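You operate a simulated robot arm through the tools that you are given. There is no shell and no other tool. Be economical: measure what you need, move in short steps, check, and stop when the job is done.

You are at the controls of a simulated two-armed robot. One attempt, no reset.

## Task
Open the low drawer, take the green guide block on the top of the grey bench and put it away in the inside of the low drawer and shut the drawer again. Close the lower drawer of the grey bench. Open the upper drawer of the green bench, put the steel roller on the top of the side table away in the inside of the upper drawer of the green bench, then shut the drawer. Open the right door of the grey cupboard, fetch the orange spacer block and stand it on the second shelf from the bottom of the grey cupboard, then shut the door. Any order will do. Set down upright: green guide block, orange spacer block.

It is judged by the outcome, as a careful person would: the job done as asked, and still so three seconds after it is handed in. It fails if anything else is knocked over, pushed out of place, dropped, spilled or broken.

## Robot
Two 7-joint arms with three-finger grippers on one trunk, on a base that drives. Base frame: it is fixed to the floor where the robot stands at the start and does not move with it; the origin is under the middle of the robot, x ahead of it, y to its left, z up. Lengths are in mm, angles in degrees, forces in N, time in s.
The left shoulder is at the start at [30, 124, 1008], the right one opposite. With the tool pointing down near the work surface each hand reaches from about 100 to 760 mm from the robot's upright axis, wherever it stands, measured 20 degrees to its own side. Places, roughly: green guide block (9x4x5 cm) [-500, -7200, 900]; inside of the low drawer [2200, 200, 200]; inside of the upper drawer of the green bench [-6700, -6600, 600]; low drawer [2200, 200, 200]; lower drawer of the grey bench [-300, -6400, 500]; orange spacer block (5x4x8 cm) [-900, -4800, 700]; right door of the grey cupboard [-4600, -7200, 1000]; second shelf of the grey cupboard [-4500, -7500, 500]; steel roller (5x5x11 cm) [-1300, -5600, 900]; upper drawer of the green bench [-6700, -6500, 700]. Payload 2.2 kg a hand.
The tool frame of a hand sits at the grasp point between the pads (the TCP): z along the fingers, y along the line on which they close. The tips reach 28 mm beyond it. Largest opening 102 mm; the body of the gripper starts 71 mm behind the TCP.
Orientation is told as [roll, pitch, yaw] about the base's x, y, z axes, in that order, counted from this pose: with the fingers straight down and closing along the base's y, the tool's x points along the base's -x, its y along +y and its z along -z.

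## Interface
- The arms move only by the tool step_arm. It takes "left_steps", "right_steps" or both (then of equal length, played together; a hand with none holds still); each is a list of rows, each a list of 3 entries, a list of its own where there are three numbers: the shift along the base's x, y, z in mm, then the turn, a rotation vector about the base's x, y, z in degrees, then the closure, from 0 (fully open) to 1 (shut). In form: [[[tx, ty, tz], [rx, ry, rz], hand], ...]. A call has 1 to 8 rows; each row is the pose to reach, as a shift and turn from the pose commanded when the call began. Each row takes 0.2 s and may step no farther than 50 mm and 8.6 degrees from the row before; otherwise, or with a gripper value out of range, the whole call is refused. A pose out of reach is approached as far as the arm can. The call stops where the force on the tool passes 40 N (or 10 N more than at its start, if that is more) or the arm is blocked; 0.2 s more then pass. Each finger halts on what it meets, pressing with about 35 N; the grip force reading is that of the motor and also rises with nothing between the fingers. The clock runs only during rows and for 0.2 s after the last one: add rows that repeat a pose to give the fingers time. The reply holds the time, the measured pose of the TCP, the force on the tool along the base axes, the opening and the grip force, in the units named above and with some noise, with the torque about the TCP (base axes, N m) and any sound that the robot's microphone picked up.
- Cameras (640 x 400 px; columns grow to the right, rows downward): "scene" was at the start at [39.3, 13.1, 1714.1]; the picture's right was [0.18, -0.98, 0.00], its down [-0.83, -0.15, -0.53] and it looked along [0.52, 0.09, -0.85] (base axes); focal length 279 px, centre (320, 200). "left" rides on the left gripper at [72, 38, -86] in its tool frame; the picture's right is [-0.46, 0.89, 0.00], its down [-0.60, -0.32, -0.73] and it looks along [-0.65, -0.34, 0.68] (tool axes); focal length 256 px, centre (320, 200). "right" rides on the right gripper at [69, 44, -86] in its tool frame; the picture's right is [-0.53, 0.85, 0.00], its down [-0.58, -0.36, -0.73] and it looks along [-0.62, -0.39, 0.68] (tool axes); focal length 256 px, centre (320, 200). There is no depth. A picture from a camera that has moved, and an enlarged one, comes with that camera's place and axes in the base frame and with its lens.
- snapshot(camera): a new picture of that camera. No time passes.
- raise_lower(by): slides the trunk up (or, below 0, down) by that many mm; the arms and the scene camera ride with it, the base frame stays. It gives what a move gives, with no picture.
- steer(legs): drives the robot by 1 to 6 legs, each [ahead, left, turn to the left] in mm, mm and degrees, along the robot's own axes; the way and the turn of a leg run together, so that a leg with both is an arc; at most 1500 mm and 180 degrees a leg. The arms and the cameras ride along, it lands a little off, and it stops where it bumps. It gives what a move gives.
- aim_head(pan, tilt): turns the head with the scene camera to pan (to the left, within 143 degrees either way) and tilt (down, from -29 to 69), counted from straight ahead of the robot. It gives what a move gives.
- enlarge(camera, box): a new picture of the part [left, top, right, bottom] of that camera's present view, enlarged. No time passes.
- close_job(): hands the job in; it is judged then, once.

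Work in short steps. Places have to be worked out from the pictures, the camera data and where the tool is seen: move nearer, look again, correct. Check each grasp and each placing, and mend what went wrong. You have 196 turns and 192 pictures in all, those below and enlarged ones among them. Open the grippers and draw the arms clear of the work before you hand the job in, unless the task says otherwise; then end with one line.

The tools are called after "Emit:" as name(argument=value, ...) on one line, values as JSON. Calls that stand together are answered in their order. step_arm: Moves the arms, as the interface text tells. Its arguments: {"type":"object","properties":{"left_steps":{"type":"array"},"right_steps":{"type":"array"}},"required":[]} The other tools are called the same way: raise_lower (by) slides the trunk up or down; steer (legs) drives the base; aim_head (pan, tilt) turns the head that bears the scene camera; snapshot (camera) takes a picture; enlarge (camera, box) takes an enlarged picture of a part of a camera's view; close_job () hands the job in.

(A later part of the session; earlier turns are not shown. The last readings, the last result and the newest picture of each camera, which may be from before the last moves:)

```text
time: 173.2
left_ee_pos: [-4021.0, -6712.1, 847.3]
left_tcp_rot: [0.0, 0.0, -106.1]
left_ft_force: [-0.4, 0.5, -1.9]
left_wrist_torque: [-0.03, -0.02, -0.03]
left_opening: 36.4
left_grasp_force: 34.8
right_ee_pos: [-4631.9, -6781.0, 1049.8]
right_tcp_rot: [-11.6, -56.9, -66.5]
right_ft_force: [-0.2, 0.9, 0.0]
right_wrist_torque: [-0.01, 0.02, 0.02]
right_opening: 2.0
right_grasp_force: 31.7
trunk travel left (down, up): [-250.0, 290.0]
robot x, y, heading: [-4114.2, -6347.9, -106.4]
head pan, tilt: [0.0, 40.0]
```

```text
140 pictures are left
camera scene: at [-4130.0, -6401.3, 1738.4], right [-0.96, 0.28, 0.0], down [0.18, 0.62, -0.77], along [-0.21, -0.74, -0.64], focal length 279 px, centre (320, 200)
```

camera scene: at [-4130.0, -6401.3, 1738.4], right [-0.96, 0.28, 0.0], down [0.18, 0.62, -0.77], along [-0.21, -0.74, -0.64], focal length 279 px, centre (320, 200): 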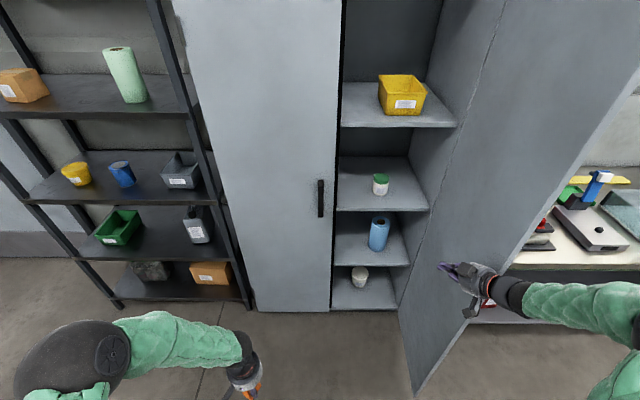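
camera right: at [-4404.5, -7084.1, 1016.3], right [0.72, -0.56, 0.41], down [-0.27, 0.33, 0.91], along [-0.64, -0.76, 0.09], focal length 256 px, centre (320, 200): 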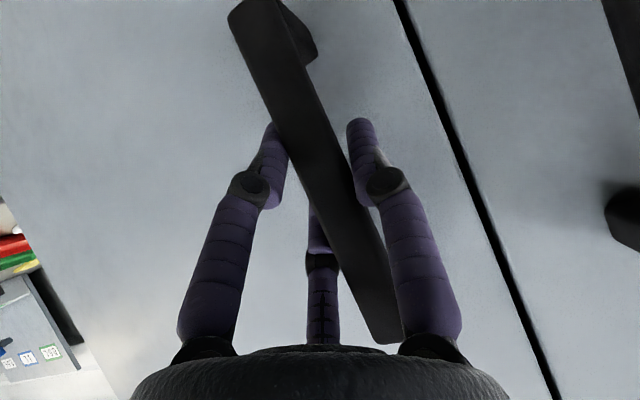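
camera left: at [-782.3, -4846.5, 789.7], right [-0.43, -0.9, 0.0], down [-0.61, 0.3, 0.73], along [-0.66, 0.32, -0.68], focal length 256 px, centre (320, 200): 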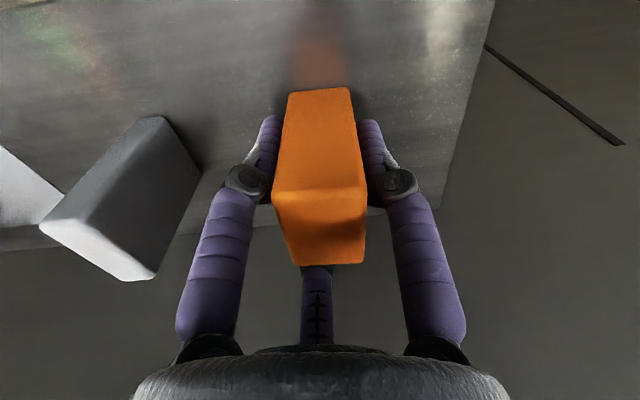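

The door now stands ~85° open; shelves at z≈516 (2nd) and ≈913 (3rd). I tuck the right hand in, then drive to about (-4277, -6772) turned 28° right so the left arm can reach in at about (-4553, -7296).

Emit:
step_arm(right_steps=[[[45, 16, 0], [0, 0, 0], 1], [[90, 32, 0], [0, 0, 0], 1], [[135, 48, 0], [0, 0, 0], 1], [[180, 64, 0], [0, 0, 0], 1], [[222, 78, 0], [0, 0, 0], 1], [[262, 91, 0], [0, 0, 0], 1]])

Emit:
steer(legs=[[300, -38, 0], [0, 0, -28]])

Emit:
raise_lower(by=-200)

Emit:
aim_head(pan=18, tilt=40)

Emit:
snapshot(camera="scene")

```text
time: 174.6
left_ee_pos: [-4019.8, -6710.1, 847.5]
left_tcp_rot: [0.0, -0.1, -106.1]
left_ft_force: [0.8, -1.2, -0.7]
left_wrist_torque: [-0.05, -0.01, 0.03]
left_opening: 36.3
left_grasp_force: 34.9
right_ee_pos: [-4368.7, -6688.0, 1051.6]
right_tcp_rot: [-11.8, -56.9, -66.4]
right_ft_force: [0.6, 1.0, -1.0]
right_wrist_torque: [0.0, 0.01, -0.03]
right_opening: 2.2
right_grasp_force: 31.5
trunk travel left (down, up): [-250.0, 290.0]
robot x, y, heading: [-4112.4, -6351.3, -105.9]
head pan, tilt: [0.0, 40.0]
```

```text
time: 178.0
left_ee_pos: [-4321.3, -6986.8, 848.2]
left_tcp_rot: [0.0, 0.1, -134.2]
left_ft_force: [0.0, -0.7, -1.1]
left_wrist_torque: [0.0, -0.01, 0.01]
left_opening: 36.2
left_grasp_force: 35.4
right_ee_pos: [-4618.9, -6803.5, 1050.1]
right_tcp_rot: [-11.6, -56.8, -94.7]
right_ft_force: [0.1, -0.4, 0.7]
right_wrist_torque: [0.03, -0.02, 0.0]
right_opening: 2.2
right_grasp_force: 31.4
trunk travel left (down, up): [-250.0, 290.0]
robot x, y, heading: [-4232.9, -6623.3, -134.2]
head pan, tilt: [0.0, 40.0]
```

```text
time: 180.2
left_ee_pos: [-4321.1, -6986.4, 648.2]
left_tcp_rot: [-0.1, -0.1, -134.1]
left_ft_force: [-0.3, 0.0, -0.6]
left_wrist_torque: [-0.02, 0.02, 0.02]
left_opening: 36.2
left_grasp_force: 35.3
right_ee_pos: [-4619.9, -6803.7, 852.0]
right_tcp_rot: [-11.7, -56.8, -94.6]
right_ft_force: [0.0, -0.6, -0.6]
right_wrist_torque: [-0.01, 0.0, 0.01]
right_opening: 2.0
right_grasp_force: 31.7
trunk travel left (down, up): [-50.0, 490.0]
robot x, y, heading: [-4234.3, -6622.9, -134.2]
head pan, tilt: [0.0, 40.0]
```

```text
time: 181.0
left_ee_pos: [-4322.4, -6987.5, 647.8]
left_tcp_rot: [0.1, 0.0, -134.2]
left_ft_force: [0.3, -0.5, -1.9]
left_wrist_torque: [-0.03, -0.03, 0.0]
left_opening: 36.3
left_grasp_force: 35.3
right_ee_pos: [-4619.9, -6803.4, 850.9]
right_tcp_rot: [-11.6, -56.8, -94.8]
right_ft_force: [-0.1, -0.4, 0.0]
right_wrist_torque: [-0.08, 0.01, 0.03]
right_opening: 2.2
right_grasp_force: 32.2
trunk travel left (down, up): [-50.0, 490.0]
robot x, y, heading: [-4235.0, -6627.7, -134.1]
head pan, tilt: [18.0, 40.0]
```

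```text
139 pictures are left
camera scene: at [-4250.6, -6677.5, 1538.4], right [-0.9, 0.44, 0.0], down [0.28, 0.58, -0.77], along [-0.34, -0.69, -0.64], focal length 279 px, centre (320, 200)
```

scene: 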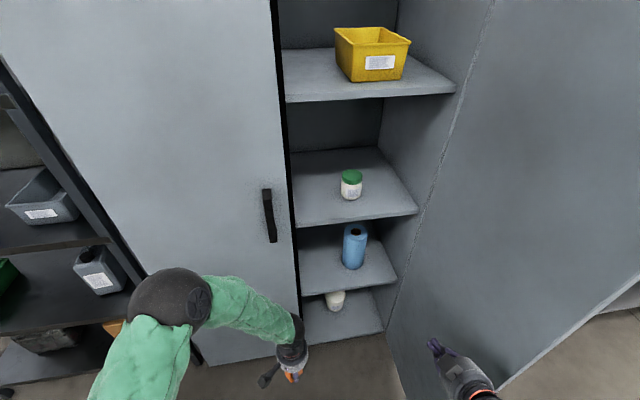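

Shelf 2's front edge runs from (-4466,-7276) to (-4853,-7156); the cup is 25 cm from the seam. I nudge the right hand inwards, creep the base forward, and square the left hand to the shelf in front of the opening.

Emit:
step_arm(right_steps=[[[30, -15, 0], [0, 0, 0], 1], [[60, -30, 0], [0, 0, 0], 1]], left_steps=[[[0, 0, 0], [0, 0, 7], 0.9], [[0, 0, 0], [0, 0, 14], 0.9]])

Emit:
steer(legs=[[150, 67, 0]])

Emit:
step_arm(left_steps=[[[-40, 10, 0], [0, 0, 7], 0.9], [[-80, 20, 0], [0, 0, 14], 0.9], [[-120, 30, 0], [0, 0, 14], 0.9]])

Emit:
snapshot(camera="scene")

Emit:
snapshot(camera="left")

```text
time: 181.6
left_ee_pos: [-4322.9, -6987.5, 646.8]
left_tcp_rot: [0.1, -0.1, -120.0]
left_ft_force: [0.0, 0.3, -1.1]
left_wrist_torque: [-0.02, 0.03, -0.02]
left_opening: 36.5
left_grasp_force: 35.1
right_ee_pos: [-4559.8, -6831.5, 849.9]
right_tcp_rot: [-11.6, -56.8, -94.6]
right_ft_force: [-0.4, -0.5, -0.4]
right_wrist_torque: [-0.02, 0.03, 0.01]
right_opening: 2.1
right_grasp_force: 31.5
trunk travel left (down, up): [-50.0, 490.0]
robot x, y, heading: [-4236.9, -6623.2, -134.3]
head pan, tilt: [18.0, 40.0]
```

```text
time: 183.0
left_ee_pos: [-4377.5, -7140.9, 647.6]
left_tcp_rot: [0.0, 0.0, -120.2]
left_ft_force: [0.1, -0.2, -1.6]
left_wrist_torque: [0.03, -0.01, 0.0]
left_opening: 36.0
left_grasp_force: 35.4
right_ee_pos: [-4615.3, -6986.6, 849.9]
right_tcp_rot: [-11.6, -56.8, -94.7]
right_ft_force: [-0.5, 0.1, 0.3]
right_wrist_torque: [0.03, -0.01, -0.01]
right_opening: 2.0
right_grasp_force: 31.6
trunk travel left (down, up): [-50.0, 490.0]
robot x, y, heading: [-4288.7, -6780.2, -134.0]
head pan, tilt: [18.0, 40.0]
```

```text
time: 183.8
left_ee_pos: [-4503.2, -7111.4, 647.4]
left_tcp_rot: [0.0, 0.0, -106.1]
left_ft_force: [-0.4, -0.6, -0.1]
left_wrist_torque: [0.0, 0.01, 0.0]
left_opening: 36.4
left_grasp_force: 35.2
right_ee_pos: [-4616.1, -6986.3, 849.1]
right_tcp_rot: [-11.5, -56.8, -94.7]
right_ft_force: [-0.3, -1.0, -0.5]
right_wrist_torque: [0.0, -0.01, 0.0]
right_opening: 2.1
right_grasp_force: 31.3
trunk travel left (down, up): [-50.0, 490.0]
robot x, y, heading: [-4292.3, -6777.2, -134.2]
head pan, tilt: [18.0, 40.0]
```

```text
138 pictures are left
camera scene: at [-4306.9, -6831.8, 1538.4], right [-0.9, 0.44, 0.0], down [0.28, 0.58, -0.77], along [-0.34, -0.69, -0.64], focal length 279 px, centre (320, 200)
```

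scene: 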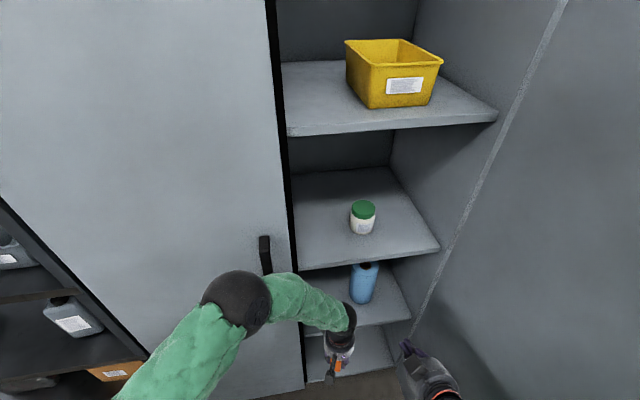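

```text
137 pictures are left
camera left: at [-4446.5, -7053.7, 733.5], right [0.72, -0.69, 0.0], down [-0.47, -0.49, 0.73], along [-0.51, -0.53, -0.68], focal length 256 px, centre (320, 200)
```

left: 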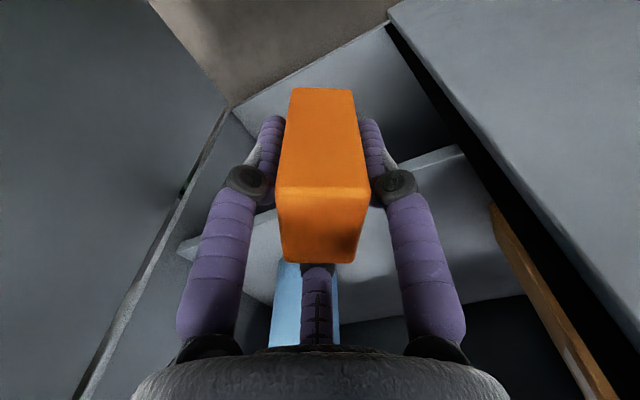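

The left camera confirms the shelf corner at (-4457,-7272). I lower to z≈590 and move in to (-4560,-7305), above the shelf.

Emit:
step_arm(left_steps=[[[-6, 0, -30], [0, 0, 0], 0.9], [[-10, 0, -57], [0, 0, 0], 0.9], [[-20, -40, -57], [0, 0, 0], 0.9], [[-30, -80, -57], [0, 0, 0], 0.9], [[-40, -120, -57], [0, 0, 0], 0.9], [[-50, -160, -57], [0, 0, 0], 0.9], [[-57, -194, -57], [0, 0, 0], 0.9]])

Emit:
snapshot(camera="scene")

Emit:
snapshot(camera="left")

```text
time: 185.6
left_ee_pos: [-4567.7, -7225.4, 574.9]
left_tcp_rot: [1.6, 2.8, -110.3]
left_ft_force: [0.7, 0.7, -1.1]
left_wrist_torque: [0.03, 0.01, 0.02]
left_opening: 36.3
left_grasp_force: 34.5
right_ee_pos: [-4627.4, -6933.9, 853.3]
right_tcp_rot: [-11.8, -57.5, -96.9]
right_ft_force: [-0.2, 0.0, 0.0]
right_wrist_torque: [-0.01, 0.01, 0.01]
right_opening: 1.8
right_grasp_force: 30.9
trunk travel left (down, up): [-50.0, 490.0]
robot x, y, heading: [-4295.7, -6745.8, -136.4]
head pan, tilt: [18.0, 40.0]
stopped in row 7 (left hand): the arm was blocked; the commanded pose is now the measured one
```

```text
136 pictures are left
camera scene: at [-4309.3, -6783.0, 1539.3], right [-0.88, 0.48, 0.0], down [0.3, 0.56, -0.77], along [-0.37, -0.68, -0.63], focal length 279 px, centre (320, 200)
```

scene: 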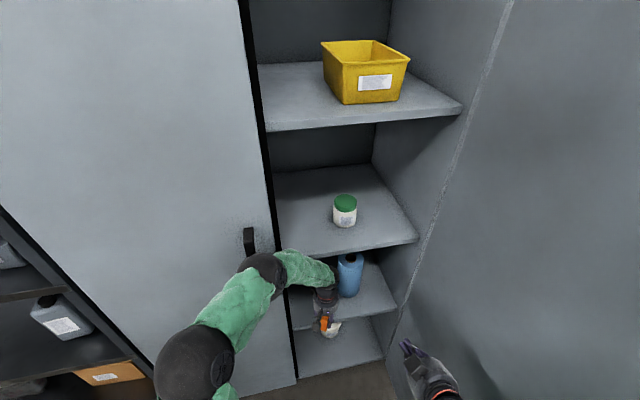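

```text
135 pictures are left
camera left: at [-4509.7, -7172.8, 665.4], right [0.67, -0.74, 0.0], down [-0.54, -0.48, 0.69], along [-0.51, -0.46, -0.72], focal length 256 px, centre (320, 200)
```

left: 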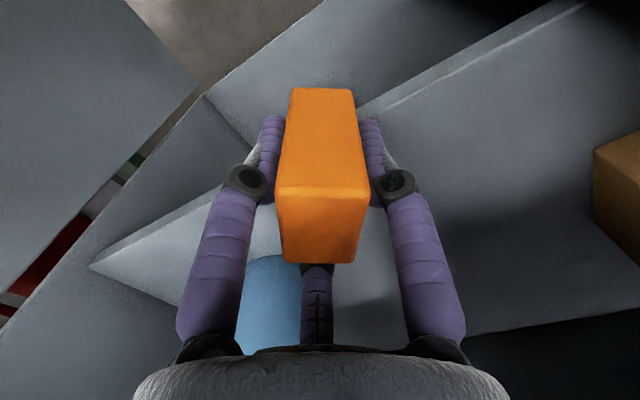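

The elbow hit the closed left door's handle and nudged the base back. I withdraw the left hand 100 mm, tuck the right hand more, then shift the base ~110 mm to the right so the elbow clears.

Emit:
step_arm(left_steps=[[[9, 30, 8], [0, 0, 1], 0.9], [[19, 62, 12], [-1, -2, 3], 0.9], [[28, 96, 15], [-1.5, -2.5, 4], 0.9]], right_steps=[[[42, -12, 0], [0, 0, 0], 1], [[84, -24, 0], [0, 0, 0], 1], [[125, -36, 0], [0, 0, 0], 1]])

Emit:
steer(legs=[[-45, -95, 0]])

Emit:
snapshot(camera="scene")

```text
time: 186.4
left_ee_pos: [-4544.2, -7135.7, 583.7]
left_tcp_rot: [4.2, 2.7, -105.8]
left_ft_force: [0.0, 0.3, -1.8]
left_wrist_torque: [0.0, 0.02, 0.01]
left_opening: 36.3
left_grasp_force: 35.0
right_ee_pos: [-4505.7, -6982.8, 846.1]
right_tcp_rot: [-11.7, -56.9, -97.1]
right_ft_force: [-0.4, 0.4, -0.8]
right_wrist_torque: [-0.02, 0.04, -0.03]
right_opening: 2.0
right_grasp_force: 31.6
trunk travel left (down, up): [-50.0, 490.0]
robot x, y, heading: [-4299.7, -6751.7, -136.3]
head pan, tilt: [18.0, 40.0]
```

```text
time: 187.6
left_ee_pos: [-4575.9, -7034.5, 583.5]
left_tcp_rot: [4.4, 2.8, -105.9]
left_ft_force: [-0.3, -0.8, -0.5]
left_wrist_torque: [-0.01, -0.01, 0.01]
left_opening: 36.3
left_grasp_force: 35.2
right_ee_pos: [-4540.5, -6878.6, 846.0]
right_tcp_rot: [-11.5, -56.9, -97.2]
right_ft_force: [0.2, 0.0, 0.0]
right_wrist_torque: [-0.02, -0.03, 0.0]
right_opening: 2.1
right_grasp_force: 32.0
trunk travel left (down, up): [-50.0, 490.0]
robot x, y, heading: [-4330.6, -6650.6, -137.0]
head pan, tilt: [18.0, 40.0]
```

```text
134 pictures are left
camera scene: at [-4350.4, -6701.7, 1538.4], right [-0.88, 0.48, 0.0], down [0.31, 0.56, -0.77], along [-0.37, -0.67, -0.64], focal length 279 px, centre (320, 200)
```

scene: 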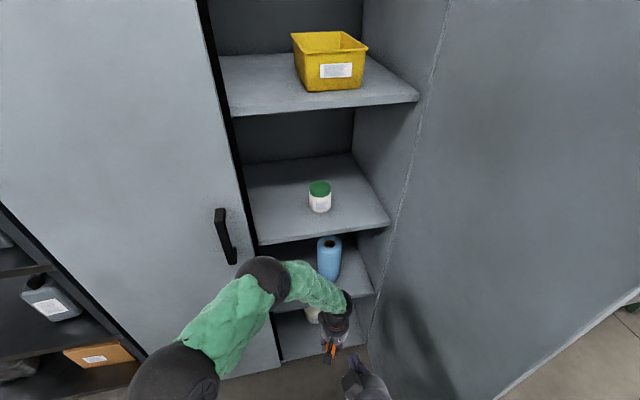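

The base went back instead of along the shelf. I level the left hand, shift it left, then drive 108 mm along the heading so that it ends square before the target.

Emit:
step_arm(left_steps=[[[45, -13, 0], [-0.5, 1.7, 0], 0.9], [[90, -26, 0], [-1, 3.4, 0], 0.9], [[135, -39, 0], [-1.5, 5, 0], 0.9]])

Emit:
steer(legs=[[108, 0, 0]])

Emit:
snapshot(camera="scene")

Emit:
snapshot(camera="left")

```text
time: 188.4
left_ee_pos: [-4442.2, -7072.2, 585.7]
left_tcp_rot: [-0.2, 0.0, -106.1]
left_ft_force: [0.6, 0.2, -1.6]
left_wrist_torque: [-0.02, -0.02, 0.02]
left_opening: 36.4
left_grasp_force: 35.3
right_ee_pos: [-4539.7, -6879.7, 847.2]
right_tcp_rot: [-11.5, -56.9, -97.2]
right_ft_force: [0.7, -0.1, 0.1]
right_wrist_torque: [0.0, -0.01, 0.01]
right_opening: 2.2
right_grasp_force: 31.5
trunk travel left (down, up): [-50.0, 490.0]
robot x, y, heading: [-4333.3, -6649.1, -136.6]
head pan, tilt: [18.0, 40.0]
```

```text
time: 189.6
left_ee_pos: [-4520.5, -7146.7, 584.6]
left_tcp_rot: [-0.1, -0.1, -106.1]
left_ft_force: [0.7, -0.8, -0.6]
left_wrist_torque: [-0.01, 0.0, -0.04]
left_opening: 36.2
left_grasp_force: 34.4
right_ee_pos: [-4618.9, -6953.2, 846.3]
right_tcp_rot: [-11.5, -56.7, -97.3]
right_ft_force: [-1.0, 0.4, 0.1]
right_wrist_torque: [0.0, 0.04, -0.02]
right_opening: 2.1
right_grasp_force: 31.8
trunk travel left (down, up): [-50.0, 490.0]
robot x, y, heading: [-4409.7, -6723.3, -136.5]
head pan, tilt: [18.0, 40.0]
```

```text
133 pictures are left
camera scene: at [-4428.7, -6777.0, 1538.3], right [-0.88, 0.48, 0.0], down [0.31, 0.56, -0.77], along [-0.37, -0.67, -0.64], focal length 279 px, centre (320, 200)
```

scene: 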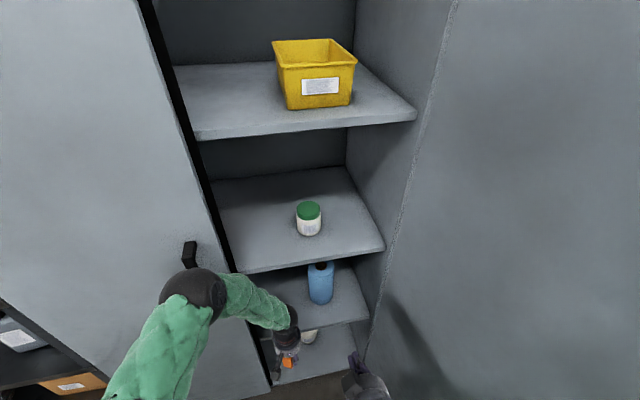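

```text
132 pictures are left
camera left: at [-4463.2, -7087.6, 672.0], right [0.72, -0.69, 0.0], down [-0.47, -0.49, 0.73], along [-0.51, -0.53, -0.68], focal length 256 px, centre (320, 200)
```

left: 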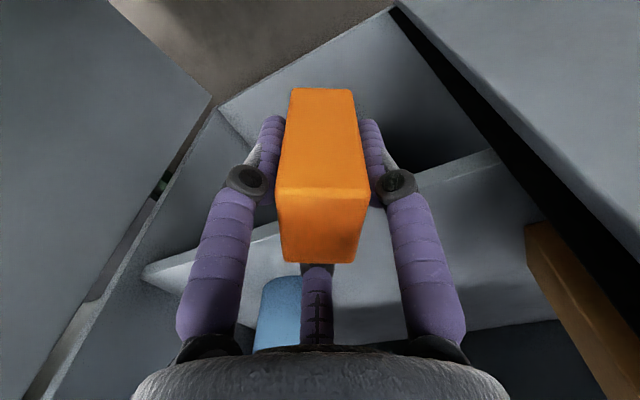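

The elbow still sticks out toward the handle because the arm is folded. I back away ~90 mm along the shelf normal and turn 15° left so the arm is straighter.

Emit:
steer(legs=[[-95, -50, 0], [0, 0, 15]])

Emit:
aim_head(pan=5, tilt=40)

Emit:
step_arm(left_steps=[[[-35, -5, 0], [0, 0, -5], 0.9], [[-70, -10, 0], [0, 0, -10], 0.9], [[-105, -15, 0], [0, 0, -15], 0.9]])

Emit:
snapshot(camera="scene")

```text
time: 191.6
left_ee_pos: [-4370.8, -7057.5, 586.3]
left_tcp_rot: [-0.2, 0.1, -91.2]
left_ft_force: [0.9, -0.2, -2.1]
left_wrist_torque: [0.01, 0.01, 0.03]
left_opening: 36.6
left_grasp_force: 35.6
right_ee_pos: [-4515.3, -6896.3, 846.8]
right_tcp_rot: [-11.6, -56.8, -82.3]
right_ft_force: [0.4, 0.4, -0.7]
right_wrist_torque: [0.0, 0.02, 0.02]
right_opening: 2.2
right_grasp_force: 31.5
trunk travel left (down, up): [-50.0, 490.0]
robot x, y, heading: [-4378.8, -6618.8, -121.6]
head pan, tilt: [18.0, 40.0]
```

```text
time: 192.4
left_ee_pos: [-4371.8, -7056.0, 585.2]
left_tcp_rot: [-0.2, 0.0, -91.2]
left_ft_force: [0.1, 0.1, -1.2]
left_wrist_torque: [0.03, -0.01, 0.0]
left_opening: 36.3
left_grasp_force: 35.2
right_ee_pos: [-4515.7, -6895.2, 847.1]
right_tcp_rot: [-11.5, -56.9, -82.2]
right_ft_force: [0.1, 0.5, -0.9]
right_wrist_torque: [0.0, -0.01, 0.0]
right_opening: 1.9
right_grasp_force: 31.9
trunk travel left (down, up): [-50.0, 490.0]
robot x, y, heading: [-4376.3, -6622.3, -121.7]
head pan, tilt: [5.0, 40.0]
```

```text
time: 193.2
left_ee_pos: [-4477.1, -7072.4, 584.6]
left_tcp_rot: [-0.2, 0.0, -106.2]
left_ft_force: [0.4, -0.3, -1.6]
left_wrist_torque: [0.0, 0.02, 0.0]
left_opening: 36.4
left_grasp_force: 34.5
right_ee_pos: [-4516.4, -6896.9, 846.0]
right_tcp_rot: [-11.5, -56.9, -82.3]
right_ft_force: [0.9, -0.1, -1.1]
right_wrist_torque: [0.04, 0.0, 0.0]
right_opening: 2.0
right_grasp_force: 31.3
trunk travel left (down, up): [-50.0, 490.0]
robot x, y, heading: [-4373.8, -6618.4, -121.9]
head pan, tilt: [5.0, 40.0]
```

```text
131 pictures are left
camera scene: at [-4395.8, -6670.1, 1538.4], right [-0.89, 0.45, 0.0], down [0.29, 0.57, -0.77], along [-0.34, -0.68, -0.64], focal length 279 px, centre (320, 200)
```

scene: 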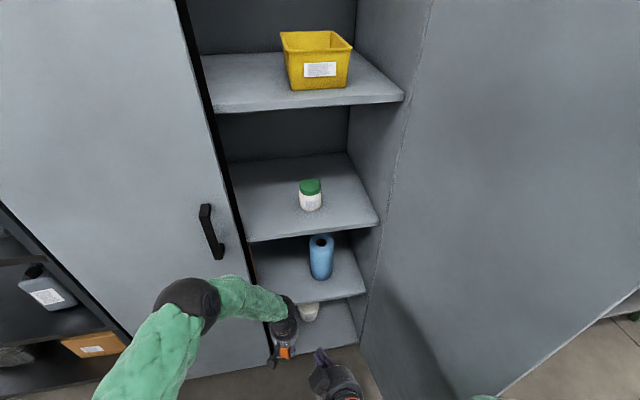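

Arm is straighter; elbow is now 24 cm off the door. I move in toward (-4560,-7305) in two parts and watch for blocking.

Emit:
step_arm(left_steps=[[[-25, -30, 0], [0, 0, 0], 0.9], [[-45, -65, 0], [0, 0, 0], 0.9], [[-58, -105, 0], [0, 0, 0], 0.9], [[-67, -145, 0], [0, 0, 0], 0.9], [[-75, -180, 0], [0, 0, 0], 0.9]])

Emit:
snapshot(camera="scene")

```text
time: 194.4
left_ee_pos: [-4550.9, -7251.9, 584.2]
left_tcp_rot: [-0.2, 0.1, -106.2]
left_ft_force: [0.8, 0.5, -0.9]
left_wrist_torque: [0.0, 0.02, 0.0]
left_opening: 36.2
left_grasp_force: 35.1
right_ee_pos: [-4516.5, -6895.7, 846.1]
right_tcp_rot: [-11.5, -56.7, -82.3]
right_ft_force: [0.4, -0.1, -0.2]
right_wrist_torque: [0.0, -0.01, 0.01]
right_opening: 1.9
right_grasp_force: 31.6
trunk travel left (down, up): [-50.0, 490.0]
robot x, y, heading: [-4375.4, -6623.0, -121.4]
head pan, tilt: [5.0, 40.0]
```

```text
130 pictures are left
camera scene: at [-4395.7, -6670.4, 1538.3], right [-0.89, 0.45, 0.0], down [0.29, 0.57, -0.77], along [-0.34, -0.68, -0.64], focal length 279 px, centre (320, 200)
```

scene: 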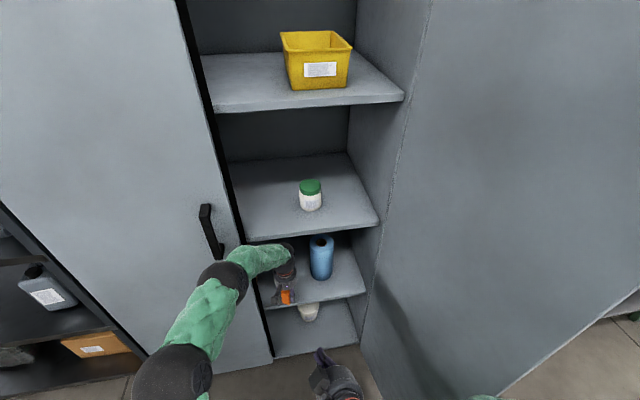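

It went in without blocking. I go the last ~50 mm and check from the wrist.

Emit:
step_arm(left_steps=[[[-5, -20, 0], [0, 0, 0], 0.9], [[-10, -38, 0], [0, 0, 0], 0.9]])

Emit:
snapshot(camera="left")

Emit:
enlarge(camera="scene", box=[180, 190, 400, 350])

```text
time: 195.0
left_ee_pos: [-4559.3, -7278.1, 579.9]
left_tcp_rot: [0.0, 0.7, -106.5]
left_ft_force: [-0.4, -0.5, -1.8]
left_wrist_torque: [0.02, 0.02, 0.03]
left_opening: 36.3
left_grasp_force: 35.3
right_ee_pos: [-4514.5, -6890.2, 847.2]
right_tcp_rot: [-11.7, -57.0, -82.0]
right_ft_force: [-0.1, 0.5, -0.5]
right_wrist_torque: [-0.03, -0.01, -0.02]
right_opening: 2.0
right_grasp_force: 31.2
trunk travel left (down, up): [-50.0, 490.0]
robot x, y, heading: [-4370.2, -6618.5, -121.5]
head pan, tilt: [5.0, 40.0]
```

```text
129 pictures are left
camera left: at [-4501.3, -7221.2, 668.1], right [0.72, -0.7, -0.01], down [-0.48, -0.5, 0.72], along [-0.51, -0.52, -0.69], focal length 256 px, centre (320, 200)
```

left: 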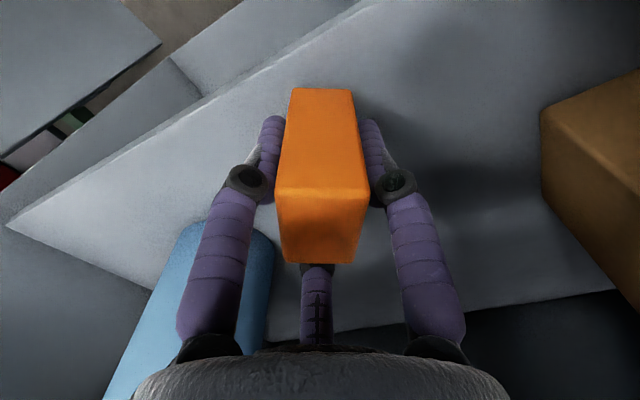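

```text
2.50 times, centred on (290, 270) of scene
camera zoom: at [-4392.7, -6661.9, 1538.3], right [-0.89, 0.45, 0.0], down [0.29, 0.57, -0.77], along [-0.34, -0.69, -0.64], focal length 698 px, centre (395, 25)
```

zoom: 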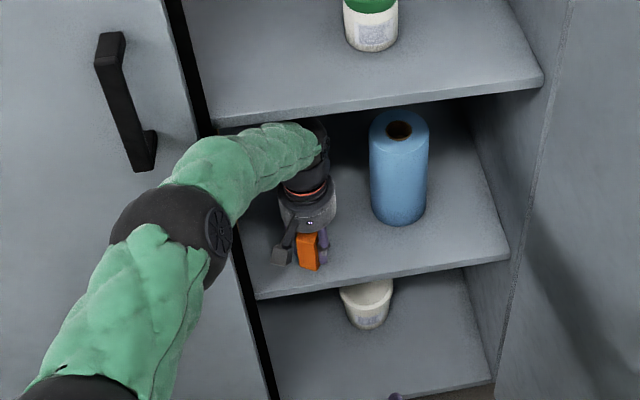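

The block is over the shelf about 34 mm in; the wrist or forearm seems to touch the upper shelf slightly. I lower 15 mm and look at the reaction before nudging further.

Emit:
step_arm(left_steps=[[[0, 0, -8], [0, 0, 0], 0.9], [[0, 0, -14], [0, 0, 0], 0.9], [[-4, -12, -14], [0, 0, 0], 0.9]])

Emit:
snapshot(camera="left")

```text
time: 195.8
left_ee_pos: [-4563.0, -7296.6, 569.7]
left_tcp_rot: [-0.2, 0.4, -106.4]
left_ft_force: [-0.1, 0.0, -1.3]
left_wrist_torque: [-0.02, 0.01, 0.03]
left_opening: 36.3
left_grasp_force: 35.3
right_ee_pos: [-4514.8, -6893.8, 846.9]
right_tcp_rot: [-11.7, -57.0, -82.2]
right_ft_force: [0.3, 0.4, 0.1]
right_wrist_torque: [0.01, 0.01, 0.02]
right_opening: 2.3
right_grasp_force: 31.5
trunk travel left (down, up): [-50.0, 490.0]
robot x, y, heading: [-4373.7, -6622.8, -121.8]
head pan, tilt: [5.0, 40.0]
```

```text
127 pictures are left
camera left: at [-4505.5, -7240.2, 656.9], right [0.72, -0.7, 0.0], down [-0.47, -0.49, 0.73], along [-0.51, -0.52, -0.68], focal length 256 px, centre (320, 200)
```

left: 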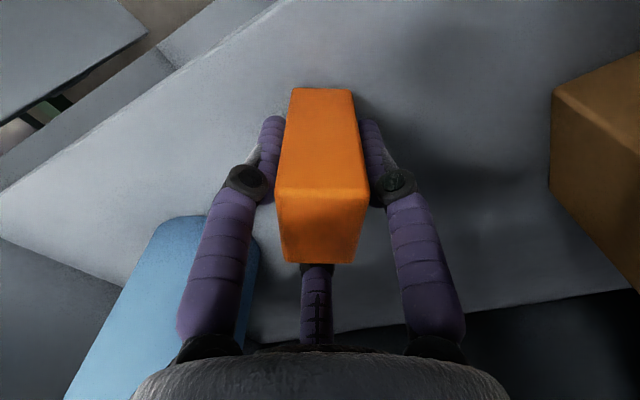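

Now ~53 mm inside with no load. I lower in small steps to find the shelf contact.

Emit:
step_arm(left_steps=[[[0, 0, -3], [0, 0, 0], 0.9], [[0, 0, -6], [0, 0, 0], 0.9], [[0, 0, -9], [0, 0, 0], 0.9]])

Emit:
step_arm(left_steps=[[[0, 0, -2], [0, 0, 0], 0.9], [[0, 0, -4], [0, 0, 0], 0.9]])

```text
time: 196.6
left_ee_pos: [-4567.0, -7305.1, 566.2]
left_tcp_rot: [-0.2, -0.3, -106.1]
left_ft_force: [-0.6, -0.4, -1.2]
left_wrist_torque: [0.01, -0.01, 0.0]
left_opening: 36.6
left_grasp_force: 34.7
right_ee_pos: [-4515.1, -6895.7, 845.7]
right_tcp_rot: [-11.6, -56.8, -82.3]
right_ft_force: [0.1, -0.1, -1.3]
right_wrist_torque: [-0.01, 0.0, 0.03]
right_opening: 2.4
right_grasp_force: 31.8
trunk travel left (down, up): [-50.0, 490.0]
robot x, y, heading: [-4374.4, -6619.0, -121.5]
head pan, tilt: [5.0, 40.0]
```

```text
time: 197.2
left_ee_pos: [-4565.8, -7307.2, 563.4]
left_tcp_rot: [-0.3, -0.5, -106.0]
left_ft_force: [-0.7, -4.4, 13.7]
left_wrist_torque: [0.16, -0.16, -0.01]
left_opening: 36.4
left_grasp_force: 34.7
right_ee_pos: [-4515.2, -6897.2, 846.4]
right_tcp_rot: [-11.5, -56.8, -82.3]
right_ft_force: [-0.2, -1.1, 0.4]
right_wrist_torque: [0.01, 0.03, 0.0]
right_opening: 2.4
right_grasp_force: 31.5
trunk travel left (down, up): [-50.0, 490.0]
robot x, y, heading: [-4374.6, -6618.3, -122.0]
head pan, tilt: [5.0, 40.0]
```

The block is set on the shelf (14 N). I open the fingers and withdraw straight back horizontally.

Emit:
step_arm(left_steps=[[[0, 0, 1], [0, 0, 0], 0.7], [[0, 0, 2], [0, 0, 0], 0.5], [[0, 0, 3], [0, 0, 0], 0.42], [[0, 0, 4], [0, 0, 0], 0.42]])

Emit:
snapshot(camera="left")

```text
time: 198.2
left_ee_pos: [-4566.0, -7302.1, 561.6]
left_tcp_rot: [-0.3, -0.1, -106.1]
left_ft_force: [-0.7, -0.1, 0.3]
left_wrist_torque: [-0.01, 0.01, 0.0]
left_opening: 59.5
left_grasp_force: 0.1
right_ee_pos: [-4515.8, -6896.0, 847.0]
right_tcp_rot: [-11.5, -56.8, -82.2]
right_ft_force: [0.1, 0.5, -0.1]
right_wrist_torque: [-0.03, 0.0, 0.01]
right_opening: 1.9
right_grasp_force: 31.8
trunk travel left (down, up): [-50.0, 490.0]
robot x, y, heading: [-4376.0, -6621.6, -121.8]
head pan, tilt: [5.0, 40.0]
```

```text
126 pictures are left
camera left: at [-4507.8, -7243.3, 648.2], right [0.72, -0.69, 0.0], down [-0.47, -0.49, 0.73], along [-0.51, -0.53, -0.68], focal length 256 px, centre (320, 200)
```

left: 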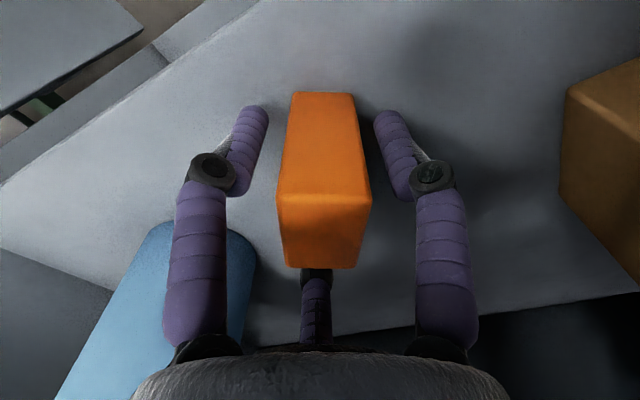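

The block stands free. A third purple "finger" shows behind it, so I test the withdrawal with just 12 mm and compare.

Emit:
step_arm(left_steps=[[[2, 6, 0], [0, 0, 0], 0.35], [[3.4, 11.5, 0], [0, 0, 0], 0.35]])

Emit:
snapshot(camera="left")

```text
time: 198.8
left_ee_pos: [-4562.1, -7288.7, 561.1]
left_tcp_rot: [-0.2, 0.0, -106.2]
left_ft_force: [0.6, 0.2, 0.1]
left_wrist_torque: [-0.02, 0.0, -0.01]
left_opening: 65.9
left_grasp_force: 0.0
right_ee_pos: [-4515.3, -6895.6, 847.0]
right_tcp_rot: [-11.5, -56.9, -82.3]
right_ft_force: [1.3, -0.4, -0.6]
right_wrist_torque: [0.01, 0.02, -0.01]
right_opening: 1.9
right_grasp_force: 31.8
trunk travel left (down, up): [-50.0, 490.0]
robot x, y, heading: [-4374.8, -6621.7, -121.6]
head pan, tilt: [5.0, 40.0]
```

```text
125 pictures are left
camera left: at [-4504.2, -7231.6, 649.2], right [0.72, -0.69, 0.0], down [-0.47, -0.49, 0.73], along [-0.51, -0.53, -0.68], focal length 256 px, centre (320, 200)
```

left: 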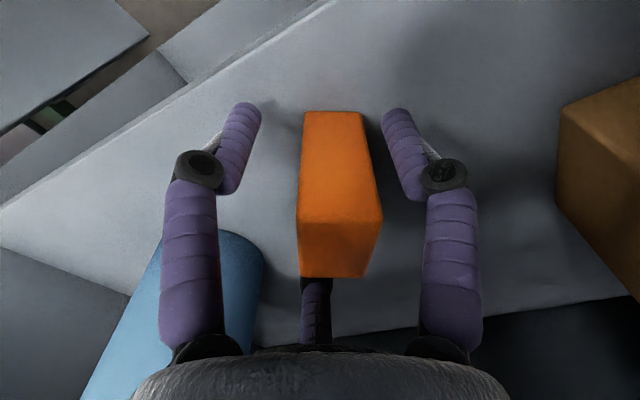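

No drag: the block moved relative to the hand as expected. Another 12 mm, then check again.

Emit:
step_arm(left_steps=[[[1.5, 7, 0], [0, 0, 0], 0.3], [[2.5, 12, 0], [0, 0, 0], 0.3]])

Emit:
snapshot(camera="left")

```text
time: 199.4
left_ee_pos: [-4561.0, -7279.3, 561.9]
left_tcp_rot: [-0.2, 0.1, -106.2]
left_ft_force: [-0.3, -0.5, 0.1]
left_wrist_torque: [0.01, 0.03, -0.02]
left_opening: 71.6
left_grasp_force: 0.9
right_ee_pos: [-4515.4, -6896.1, 846.9]
right_tcp_rot: [-11.5, -56.8, -82.3]
right_ft_force: [0.3, 0.3, -0.4]
right_wrist_torque: [0.04, 0.0, 0.03]
right_opening: 1.8
right_grasp_force: 31.6
trunk travel left (down, up): [-50.0, 490.0]
robot x, y, heading: [-4376.2, -6619.7, -121.8]
head pan, tilt: [5.0, 40.0]
```

```text
124 pictures are left
camera left: at [-4503.3, -7220.5, 649.0], right [0.72, -0.69, 0.0], down [-0.47, -0.49, 0.73], along [-0.51, -0.53, -0.68], focal length 256 px, centre (320, 200)
```

left: 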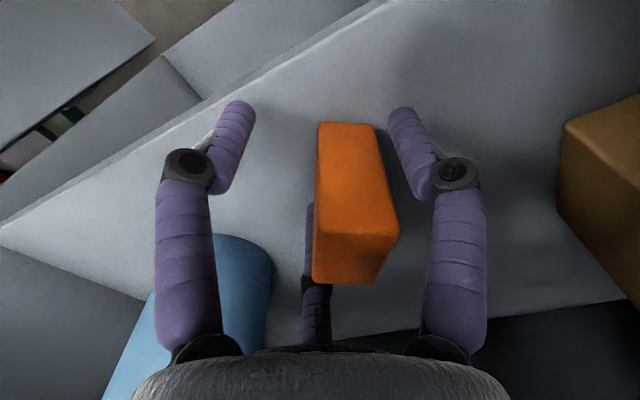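

The pictures show the fingers really close along the camera's horizontal, ~27° off the stated tool y, so I must withdraw along that camera's viewing axis. I move a bit back and right in the picture, then check the block again.

Emit:
step_arm(left_steps=[[[7, 2, 0], [0, 0, 0], 0.3], [[14, 3, 0], [0, 0, 0], 0.3]])

Emit:
snapshot(camera="left")

```text
time: 200.0
left_ee_pos: [-4547.5, -7275.6, 564.1]
left_tcp_rot: [-0.1, 0.0, -106.2]
left_ft_force: [-0.5, 0.7, 0.5]
left_wrist_torque: [-0.02, 0.01, 0.0]
left_opening: 71.8
left_grasp_force: 0.1
right_ee_pos: [-4515.6, -6896.8, 846.7]
right_tcp_rot: [-11.5, -56.8, -82.3]
right_ft_force: [-0.3, 0.5, 0.1]
right_wrist_torque: [0.0, 0.0, -0.01]
right_opening: 2.1
right_grasp_force: 31.7
trunk travel left (down, up): [-50.0, 490.0]
robot x, y, heading: [-4377.3, -6621.5, -121.3]
head pan, tilt: [5.0, 40.0]
```

```text
123 pictures are left
camera left: at [-4489.2, -7216.9, 649.4], right [0.72, -0.69, 0.0], down [-0.47, -0.49, 0.73], along [-0.51, -0.53, -0.68], focal length 256 px, centre (320, 200)
```

left: 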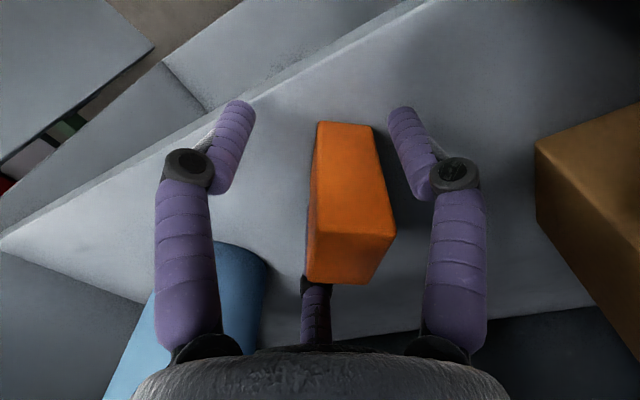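

The third finger is real and dragged the block ~12 mm (still on the shelf, its nearest corner ~24 mm in). I free it by swinging the fingers forward-up around the wrist, so that finger lifts clear over the block's far side.

Emit:
step_arm(left_steps=[[[-9.6, -10, 2], [-5.8, 5.5, 0], 0.3], [[-19, -19.9, 5], [-11.5, 11, 0], 0.3], [[-28, -29.3, 10], [-17.3, 16.6, 0], 0.3], [[-36.6, -38.2, 17], [-23, 22, 0], 0.3], [[-44.4, -46.3, 25], [-28.8, 27.6, 0], 0.3]])

Emit:
snapshot(camera="left")

Emit:
enlarge(camera="scene", box=[180, 190, 400, 350])

```text
time: 201.2
left_ee_pos: [-4590.2, -7320.0, 587.1]
left_tcp_rot: [-21.5, -34.8, -99.4]
left_ft_force: [1.8, -0.3, -0.3]
left_wrist_torque: [0.0, -0.02, -0.02]
left_opening: 71.4
left_grasp_force: 0.1
right_ee_pos: [-4516.6, -6896.1, 846.8]
right_tcp_rot: [-11.5, -56.8, -82.3]
right_ft_force: [0.0, 0.3, -1.0]
right_wrist_torque: [-0.02, 0.0, 0.02]
right_opening: 1.9
right_grasp_force: 31.6
trunk travel left (down, up): [-50.0, 490.0]
robot x, y, heading: [-4370.6, -6623.2, -121.7]
head pan, tilt: [5.0, 40.0]
```

```text
122 pictures are left
camera left: at [-4508.5, -7236.3, 602.1], right [0.72, -0.69, 0.0], down [-0.03, -0.04, 1.0], along [-0.69, -0.72, -0.05], focal length 256 px, centre (320, 200)
```

left: 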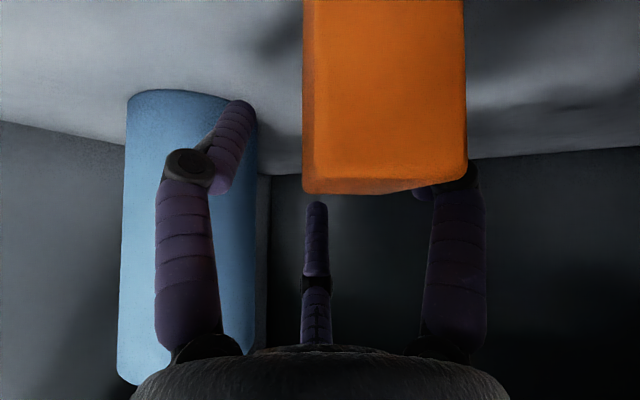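

```text
2.50 times, centred on (290, 270) of scene
camera zoom: at [-4395.5, -6670.0, 1538.4], right [-0.89, 0.45, 0.0], down [0.29, 0.57, -0.77], along [-0.34, -0.68, -0.64], focal length 698 px, centre (395, 25)
```

zoom: 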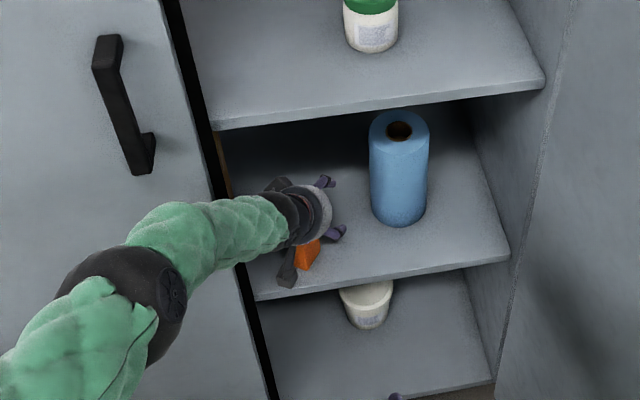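

Clear now: the third finger is above the block's top. I raise 50 mm so all fingertips clear, then draw back out of the cupboard.

Emit:
step_arm(left_steps=[[[0, 0, 18], [0, 0, 0], 0.3], [[0, 0, 36], [0, 0, 0], 0.3], [[0, 0, 50], [0, 0, 0], 0.3]])

Emit:
snapshot(camera="left")

```text
time: 202.0
left_ee_pos: [-4590.3, -7322.5, 638.3]
left_tcp_rot: [-21.3, -34.6, -99.4]
left_ft_force: [-0.3, 0.4, -0.4]
left_wrist_torque: [-0.04, -0.01, 0.01]
left_opening: 71.3
left_grasp_force: 0.1
right_ee_pos: [-4515.4, -6897.0, 846.4]
right_tcp_rot: [-11.5, -56.8, -82.3]
right_ft_force: [0.6, -0.1, 0.1]
right_wrist_torque: [-0.01, 0.02, 0.02]
right_opening: 2.1
right_grasp_force: 31.4
trunk travel left (down, up): [-50.0, 490.0]
robot x, y, heading: [-4377.0, -6621.5, -121.5]
head pan, tilt: [5.0, 40.0]
```

```text
120 pictures are left
camera left: at [-4507.6, -7237.0, 652.2], right [0.72, -0.69, 0.0], down [-0.04, -0.04, 1.0], along [-0.69, -0.72, -0.05], focal length 256 px, centre (320, 200)
```

left: 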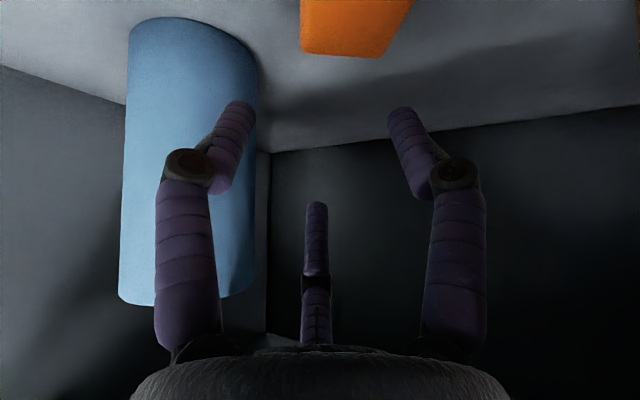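

Fingers clear the block's top. I draw straight back out and verify the block.

Emit:
step_arm(left_steps=[[[18, 36, 3], [0, 0, 0], 0.3], [[36, 72, 5], [0, 0, 0], 0.3], [[54, 108, 5], [0, 0, 0], 0.3], [[72, 146, 5], [0, 0, 0], 0.3], [[90, 184, 5], [0, 0, 0], 0.3], [[104, 222, 5], [0, 0, 0], 0.3]])

Emit:
snapshot(camera="scene")

Emit:
snapshot(camera="left")

```text
time: 203.4
left_ee_pos: [-4495.3, -7094.3, 639.0]
left_tcp_rot: [-16.5, -30.2, -102.0]
left_ft_force: [0.0, -0.8, 0.8]
left_wrist_torque: [-0.04, -0.01, -0.02]
left_opening: 71.3
left_grasp_force: 0.0
left hand out of reach, approached as far as the arm can: row 3, 4, 5, 6
right_ee_pos: [-4516.2, -6896.4, 845.7]
right_tcp_rot: [-11.5, -56.8, -82.3]
right_ft_force: [0.2, -0.4, 0.5]
right_wrist_torque: [0.03, 0.01, 0.01]
right_opening: 2.1
right_grasp_force: 31.5
trunk travel left (down, up): [-50.0, 490.0]
robot x, y, heading: [-4374.7, -6622.0, -121.4]
head pan, tilt: [5.0, 40.0]
```

```text
119 pictures are left
camera scene: at [-4395.7, -6670.4, 1538.4], right [-0.89, 0.45, 0.0], down [0.29, 0.57, -0.77], along [-0.34, -0.68, -0.64], focal length 279 px, centre (320, 200)
```

scene: 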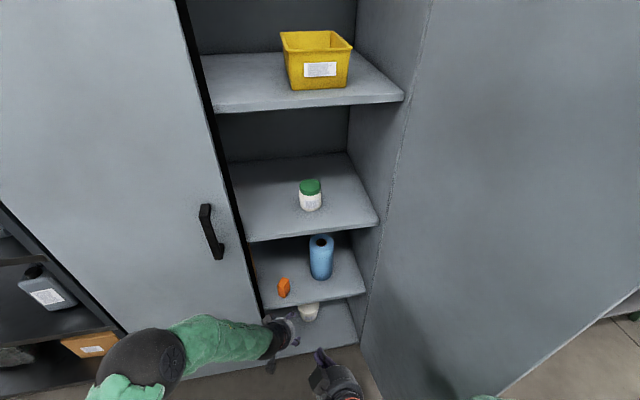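

```text
118 pictures are left
camera left: at [-4415.5, -7010.3, 666.5], right [0.72, -0.69, 0.02], down [-0.12, -0.1, 0.99], along [-0.68, -0.72, -0.16], focal length 256 px, centre (320, 200)
```

left: 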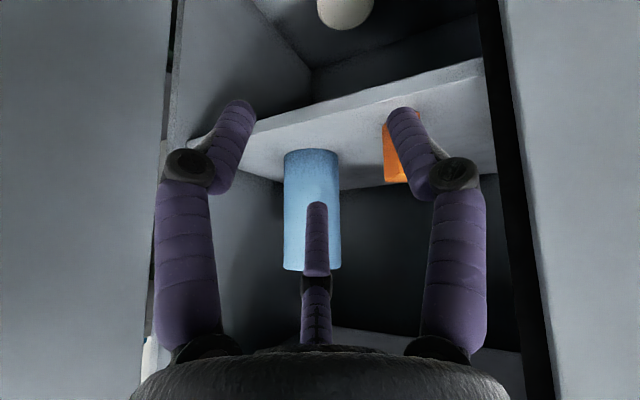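

The orange block stands upright on the second shelf. I return the left hand to pointing down, then back away and square up to close the door.

Emit:
step_arm(left_steps=[[[5, 10, 15], [6, -5.8, 0], 0.3], [[10, 20, 30], [12, -11.6, 0], 0.2], [[15, 30, 45], [18, -17.4, 0], 0.1], [[20, 40, 60], [24, -23, 0], 0], [[20, 40, 60], [24, -23, 0], 0]])

Emit:
enlarge(camera="scene", box=[220, 200, 400, 340])

Emit:
steer(legs=[[-330, -80, 0], [0, 0, 15.5]])

Emit:
raise_lower(by=200)

Emit:
aim_head(pan=-10, tilt=40)

Emit:
snapshot(camera="scene")

```text
time: 204.6
left_ee_pos: [-4466.8, -7058.3, 701.3]
left_tcp_rot: [-3.2, -5.8, -106.0]
left_ft_force: [0.2, 0.1, 0.8]
left_wrist_torque: [0.0, 0.0, -0.01]
left_opening: 102.0
left_grasp_force: 0.0
right_ee_pos: [-4515.1, -6895.1, 846.7]
right_tcp_rot: [-11.6, -56.8, -82.2]
right_ft_force: [0.4, -0.5, 0.2]
right_wrist_torque: [0.0, -0.01, 0.0]
right_opening: 2.4
right_grasp_force: 31.9
trunk travel left (down, up): [-50.0, 490.0]
robot x, y, heading: [-4376.6, -6617.9, -121.8]
head pan, tilt: [5.0, 40.0]
```

```text
2.86 times, centred on (310, 270) of scene
camera zoom: at [-4395.6, -6670.0, 1538.4], right [-0.89, 0.45, 0.0], down [0.29, 0.57, -0.77], along [-0.34, -0.68, -0.64], focal length 797 px, centre (349, 0)
```

zoom: 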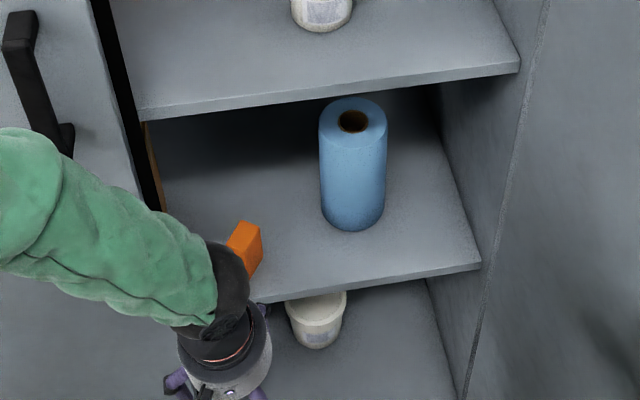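

```text
time: 207.7
left_ee_pos: [-4244.3, -6757.0, 701.9]
left_tcp_rot: [-3.4, -5.9, -90.0]
left_ft_force: [-1.2, 0.1, -0.2]
left_wrist_torque: [0.02, -0.01, -0.01]
left_opening: 101.9
left_grasp_force: 0.1
right_ee_pos: [-4337.7, -6613.9, 845.6]
right_tcp_rot: [-11.4, -56.9, -66.3]
right_ft_force: [0.9, -0.3, 0.8]
right_wrist_torque: [-0.03, -0.01, -0.01]
right_opening: 2.1
right_grasp_force: 31.5
trunk travel left (down, up): [-50.0, 490.0]
robot x, y, heading: [-4278.0, -6309.3, -105.9]
head pan, tilt: [5.0, 40.0]
```

```text
time: 209.8
left_ee_pos: [-4243.6, -6757.0, 901.7]
left_tcp_rot: [-3.3, -5.9, -90.0]
left_ft_force: [-0.6, -0.1, 0.0]
left_wrist_torque: [0.01, -0.03, -0.01]
left_opening: 101.9
left_grasp_force: 0.1
right_ee_pos: [-4336.8, -6615.5, 1045.1]
right_tcp_rot: [-11.5, -56.8, -66.3]
right_ft_force: [-0.7, 0.5, 0.2]
right_wrist_torque: [-0.05, 0.01, -0.01]
right_opening: 2.1
right_grasp_force: 30.8
trunk travel left (down, up): [-250.0, 290.0]
robot x, y, heading: [-4280.2, -6309.0, -105.6]
head pan, tilt: [5.0, 40.0]
```

```text
time: 210.6
left_ee_pos: [-4245.5, -6757.4, 900.8]
left_tcp_rot: [-3.3, -5.9, -89.9]
left_ft_force: [-0.2, -0.5, -0.6]
left_wrist_torque: [0.02, 0.04, -0.04]
left_opening: 102.2
left_grasp_force: 0.1
right_ee_pos: [-4337.3, -6614.3, 1046.3]
right_tcp_rot: [-11.5, -56.8, -66.2]
right_ft_force: [0.2, 1.1, -0.4]
right_wrist_torque: [0.02, 0.04, 0.01]
right_opening: 2.1
right_grasp_force: 31.4
trunk travel left (down, up): [-250.0, 290.0]
robot x, y, heading: [-4276.8, -6311.7, -105.7]
head pan, tilt: [-10.0, 40.0]
```

```text
116 pictures are left
camera scene: at [-4304.7, -6357.2, 1738.4], right [-0.9, 0.43, 0.0], down [0.28, 0.58, -0.77], along [-0.33, -0.69, -0.64], focal length 279 px, centre (320, 200)
```

scene: 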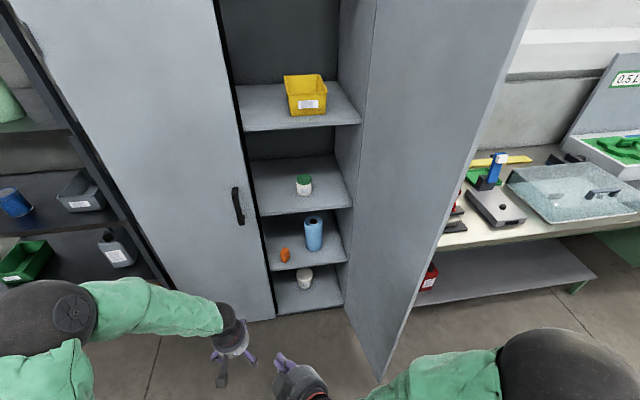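

The door stands at about 90–95°. I strafe right a bit and bring the right hand round to the outer side of the door.

Emit:
steer(legs=[[-60, -150, 0]])

Emit:
step_arm(right_steps=[[[-47, 1, 0], [0, 0, -5], 1], [[-95, 1, 0], [0, 0, -10], 1], [[-142, 2, 0], [0, 0, -15], 1], [[-190, 3, 0], [0, 0, -20], 1], [[-237, 4, 0], [0, 0, -25], 1], [[-285, 5, 0], [0, 0, -30], 1], [[-332, 5, 0], [0, 0, -35], 1], [[-380, 6, 0], [0, 0, -40], 1]])

Emit:
snapshot(camera="scene")

```text
time: 212.0
left_ee_pos: [-4369.9, -6659.6, 901.9]
left_tcp_rot: [-3.3, -6.0, -90.1]
left_ft_force: [0.4, 0.2, -0.1]
left_wrist_torque: [-0.02, -0.04, 0.01]
left_opening: 102.0
left_grasp_force: 0.1
right_ee_pos: [-4461.8, -6516.9, 1046.3]
right_tcp_rot: [-11.5, -56.9, -66.6]
right_ft_force: [-0.3, 0.6, 0.0]
right_wrist_torque: [0.0, -0.01, 0.04]
right_opening: 2.1
right_grasp_force: 31.5
trunk travel left (down, up): [-250.0, 290.0]
robot x, y, heading: [-4398.0, -6214.8, -105.5]
head pan, tilt: [-10.0, 40.0]
```

```text
time: 213.8
left_ee_pos: [-4370.1, -6660.0, 901.8]
left_tcp_rot: [-3.2, -5.9, -90.2]
left_ft_force: [-0.1, -0.2, 0.6]
left_wrist_torque: [0.02, -0.01, 0.04]
left_opening: 102.2
left_grasp_force: 0.1
right_ee_pos: [-4842.1, -6511.6, 1045.0]
right_tcp_rot: [-11.5, -56.6, -106.5]
right_ft_force: [-0.1, -0.2, -0.4]
right_wrist_torque: [-0.04, 0.0, 0.01]
right_opening: 2.4
right_grasp_force: 31.2
trunk travel left (down, up): [-250.0, 290.0]
robot x, y, heading: [-4399.7, -6216.2, -105.6]
head pan, tilt: [-10.0, 40.0]
```

```text
115 pictures are left
camera scene: at [-4429.2, -6260.6, 1738.4], right [-0.9, 0.44, 0.0], down [0.28, 0.58, -0.77], along [-0.33, -0.69, -0.64], focal length 279 px, centre (320, 200)
```

scene: 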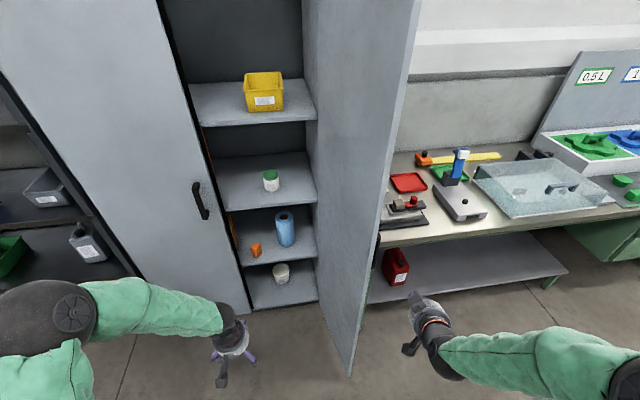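

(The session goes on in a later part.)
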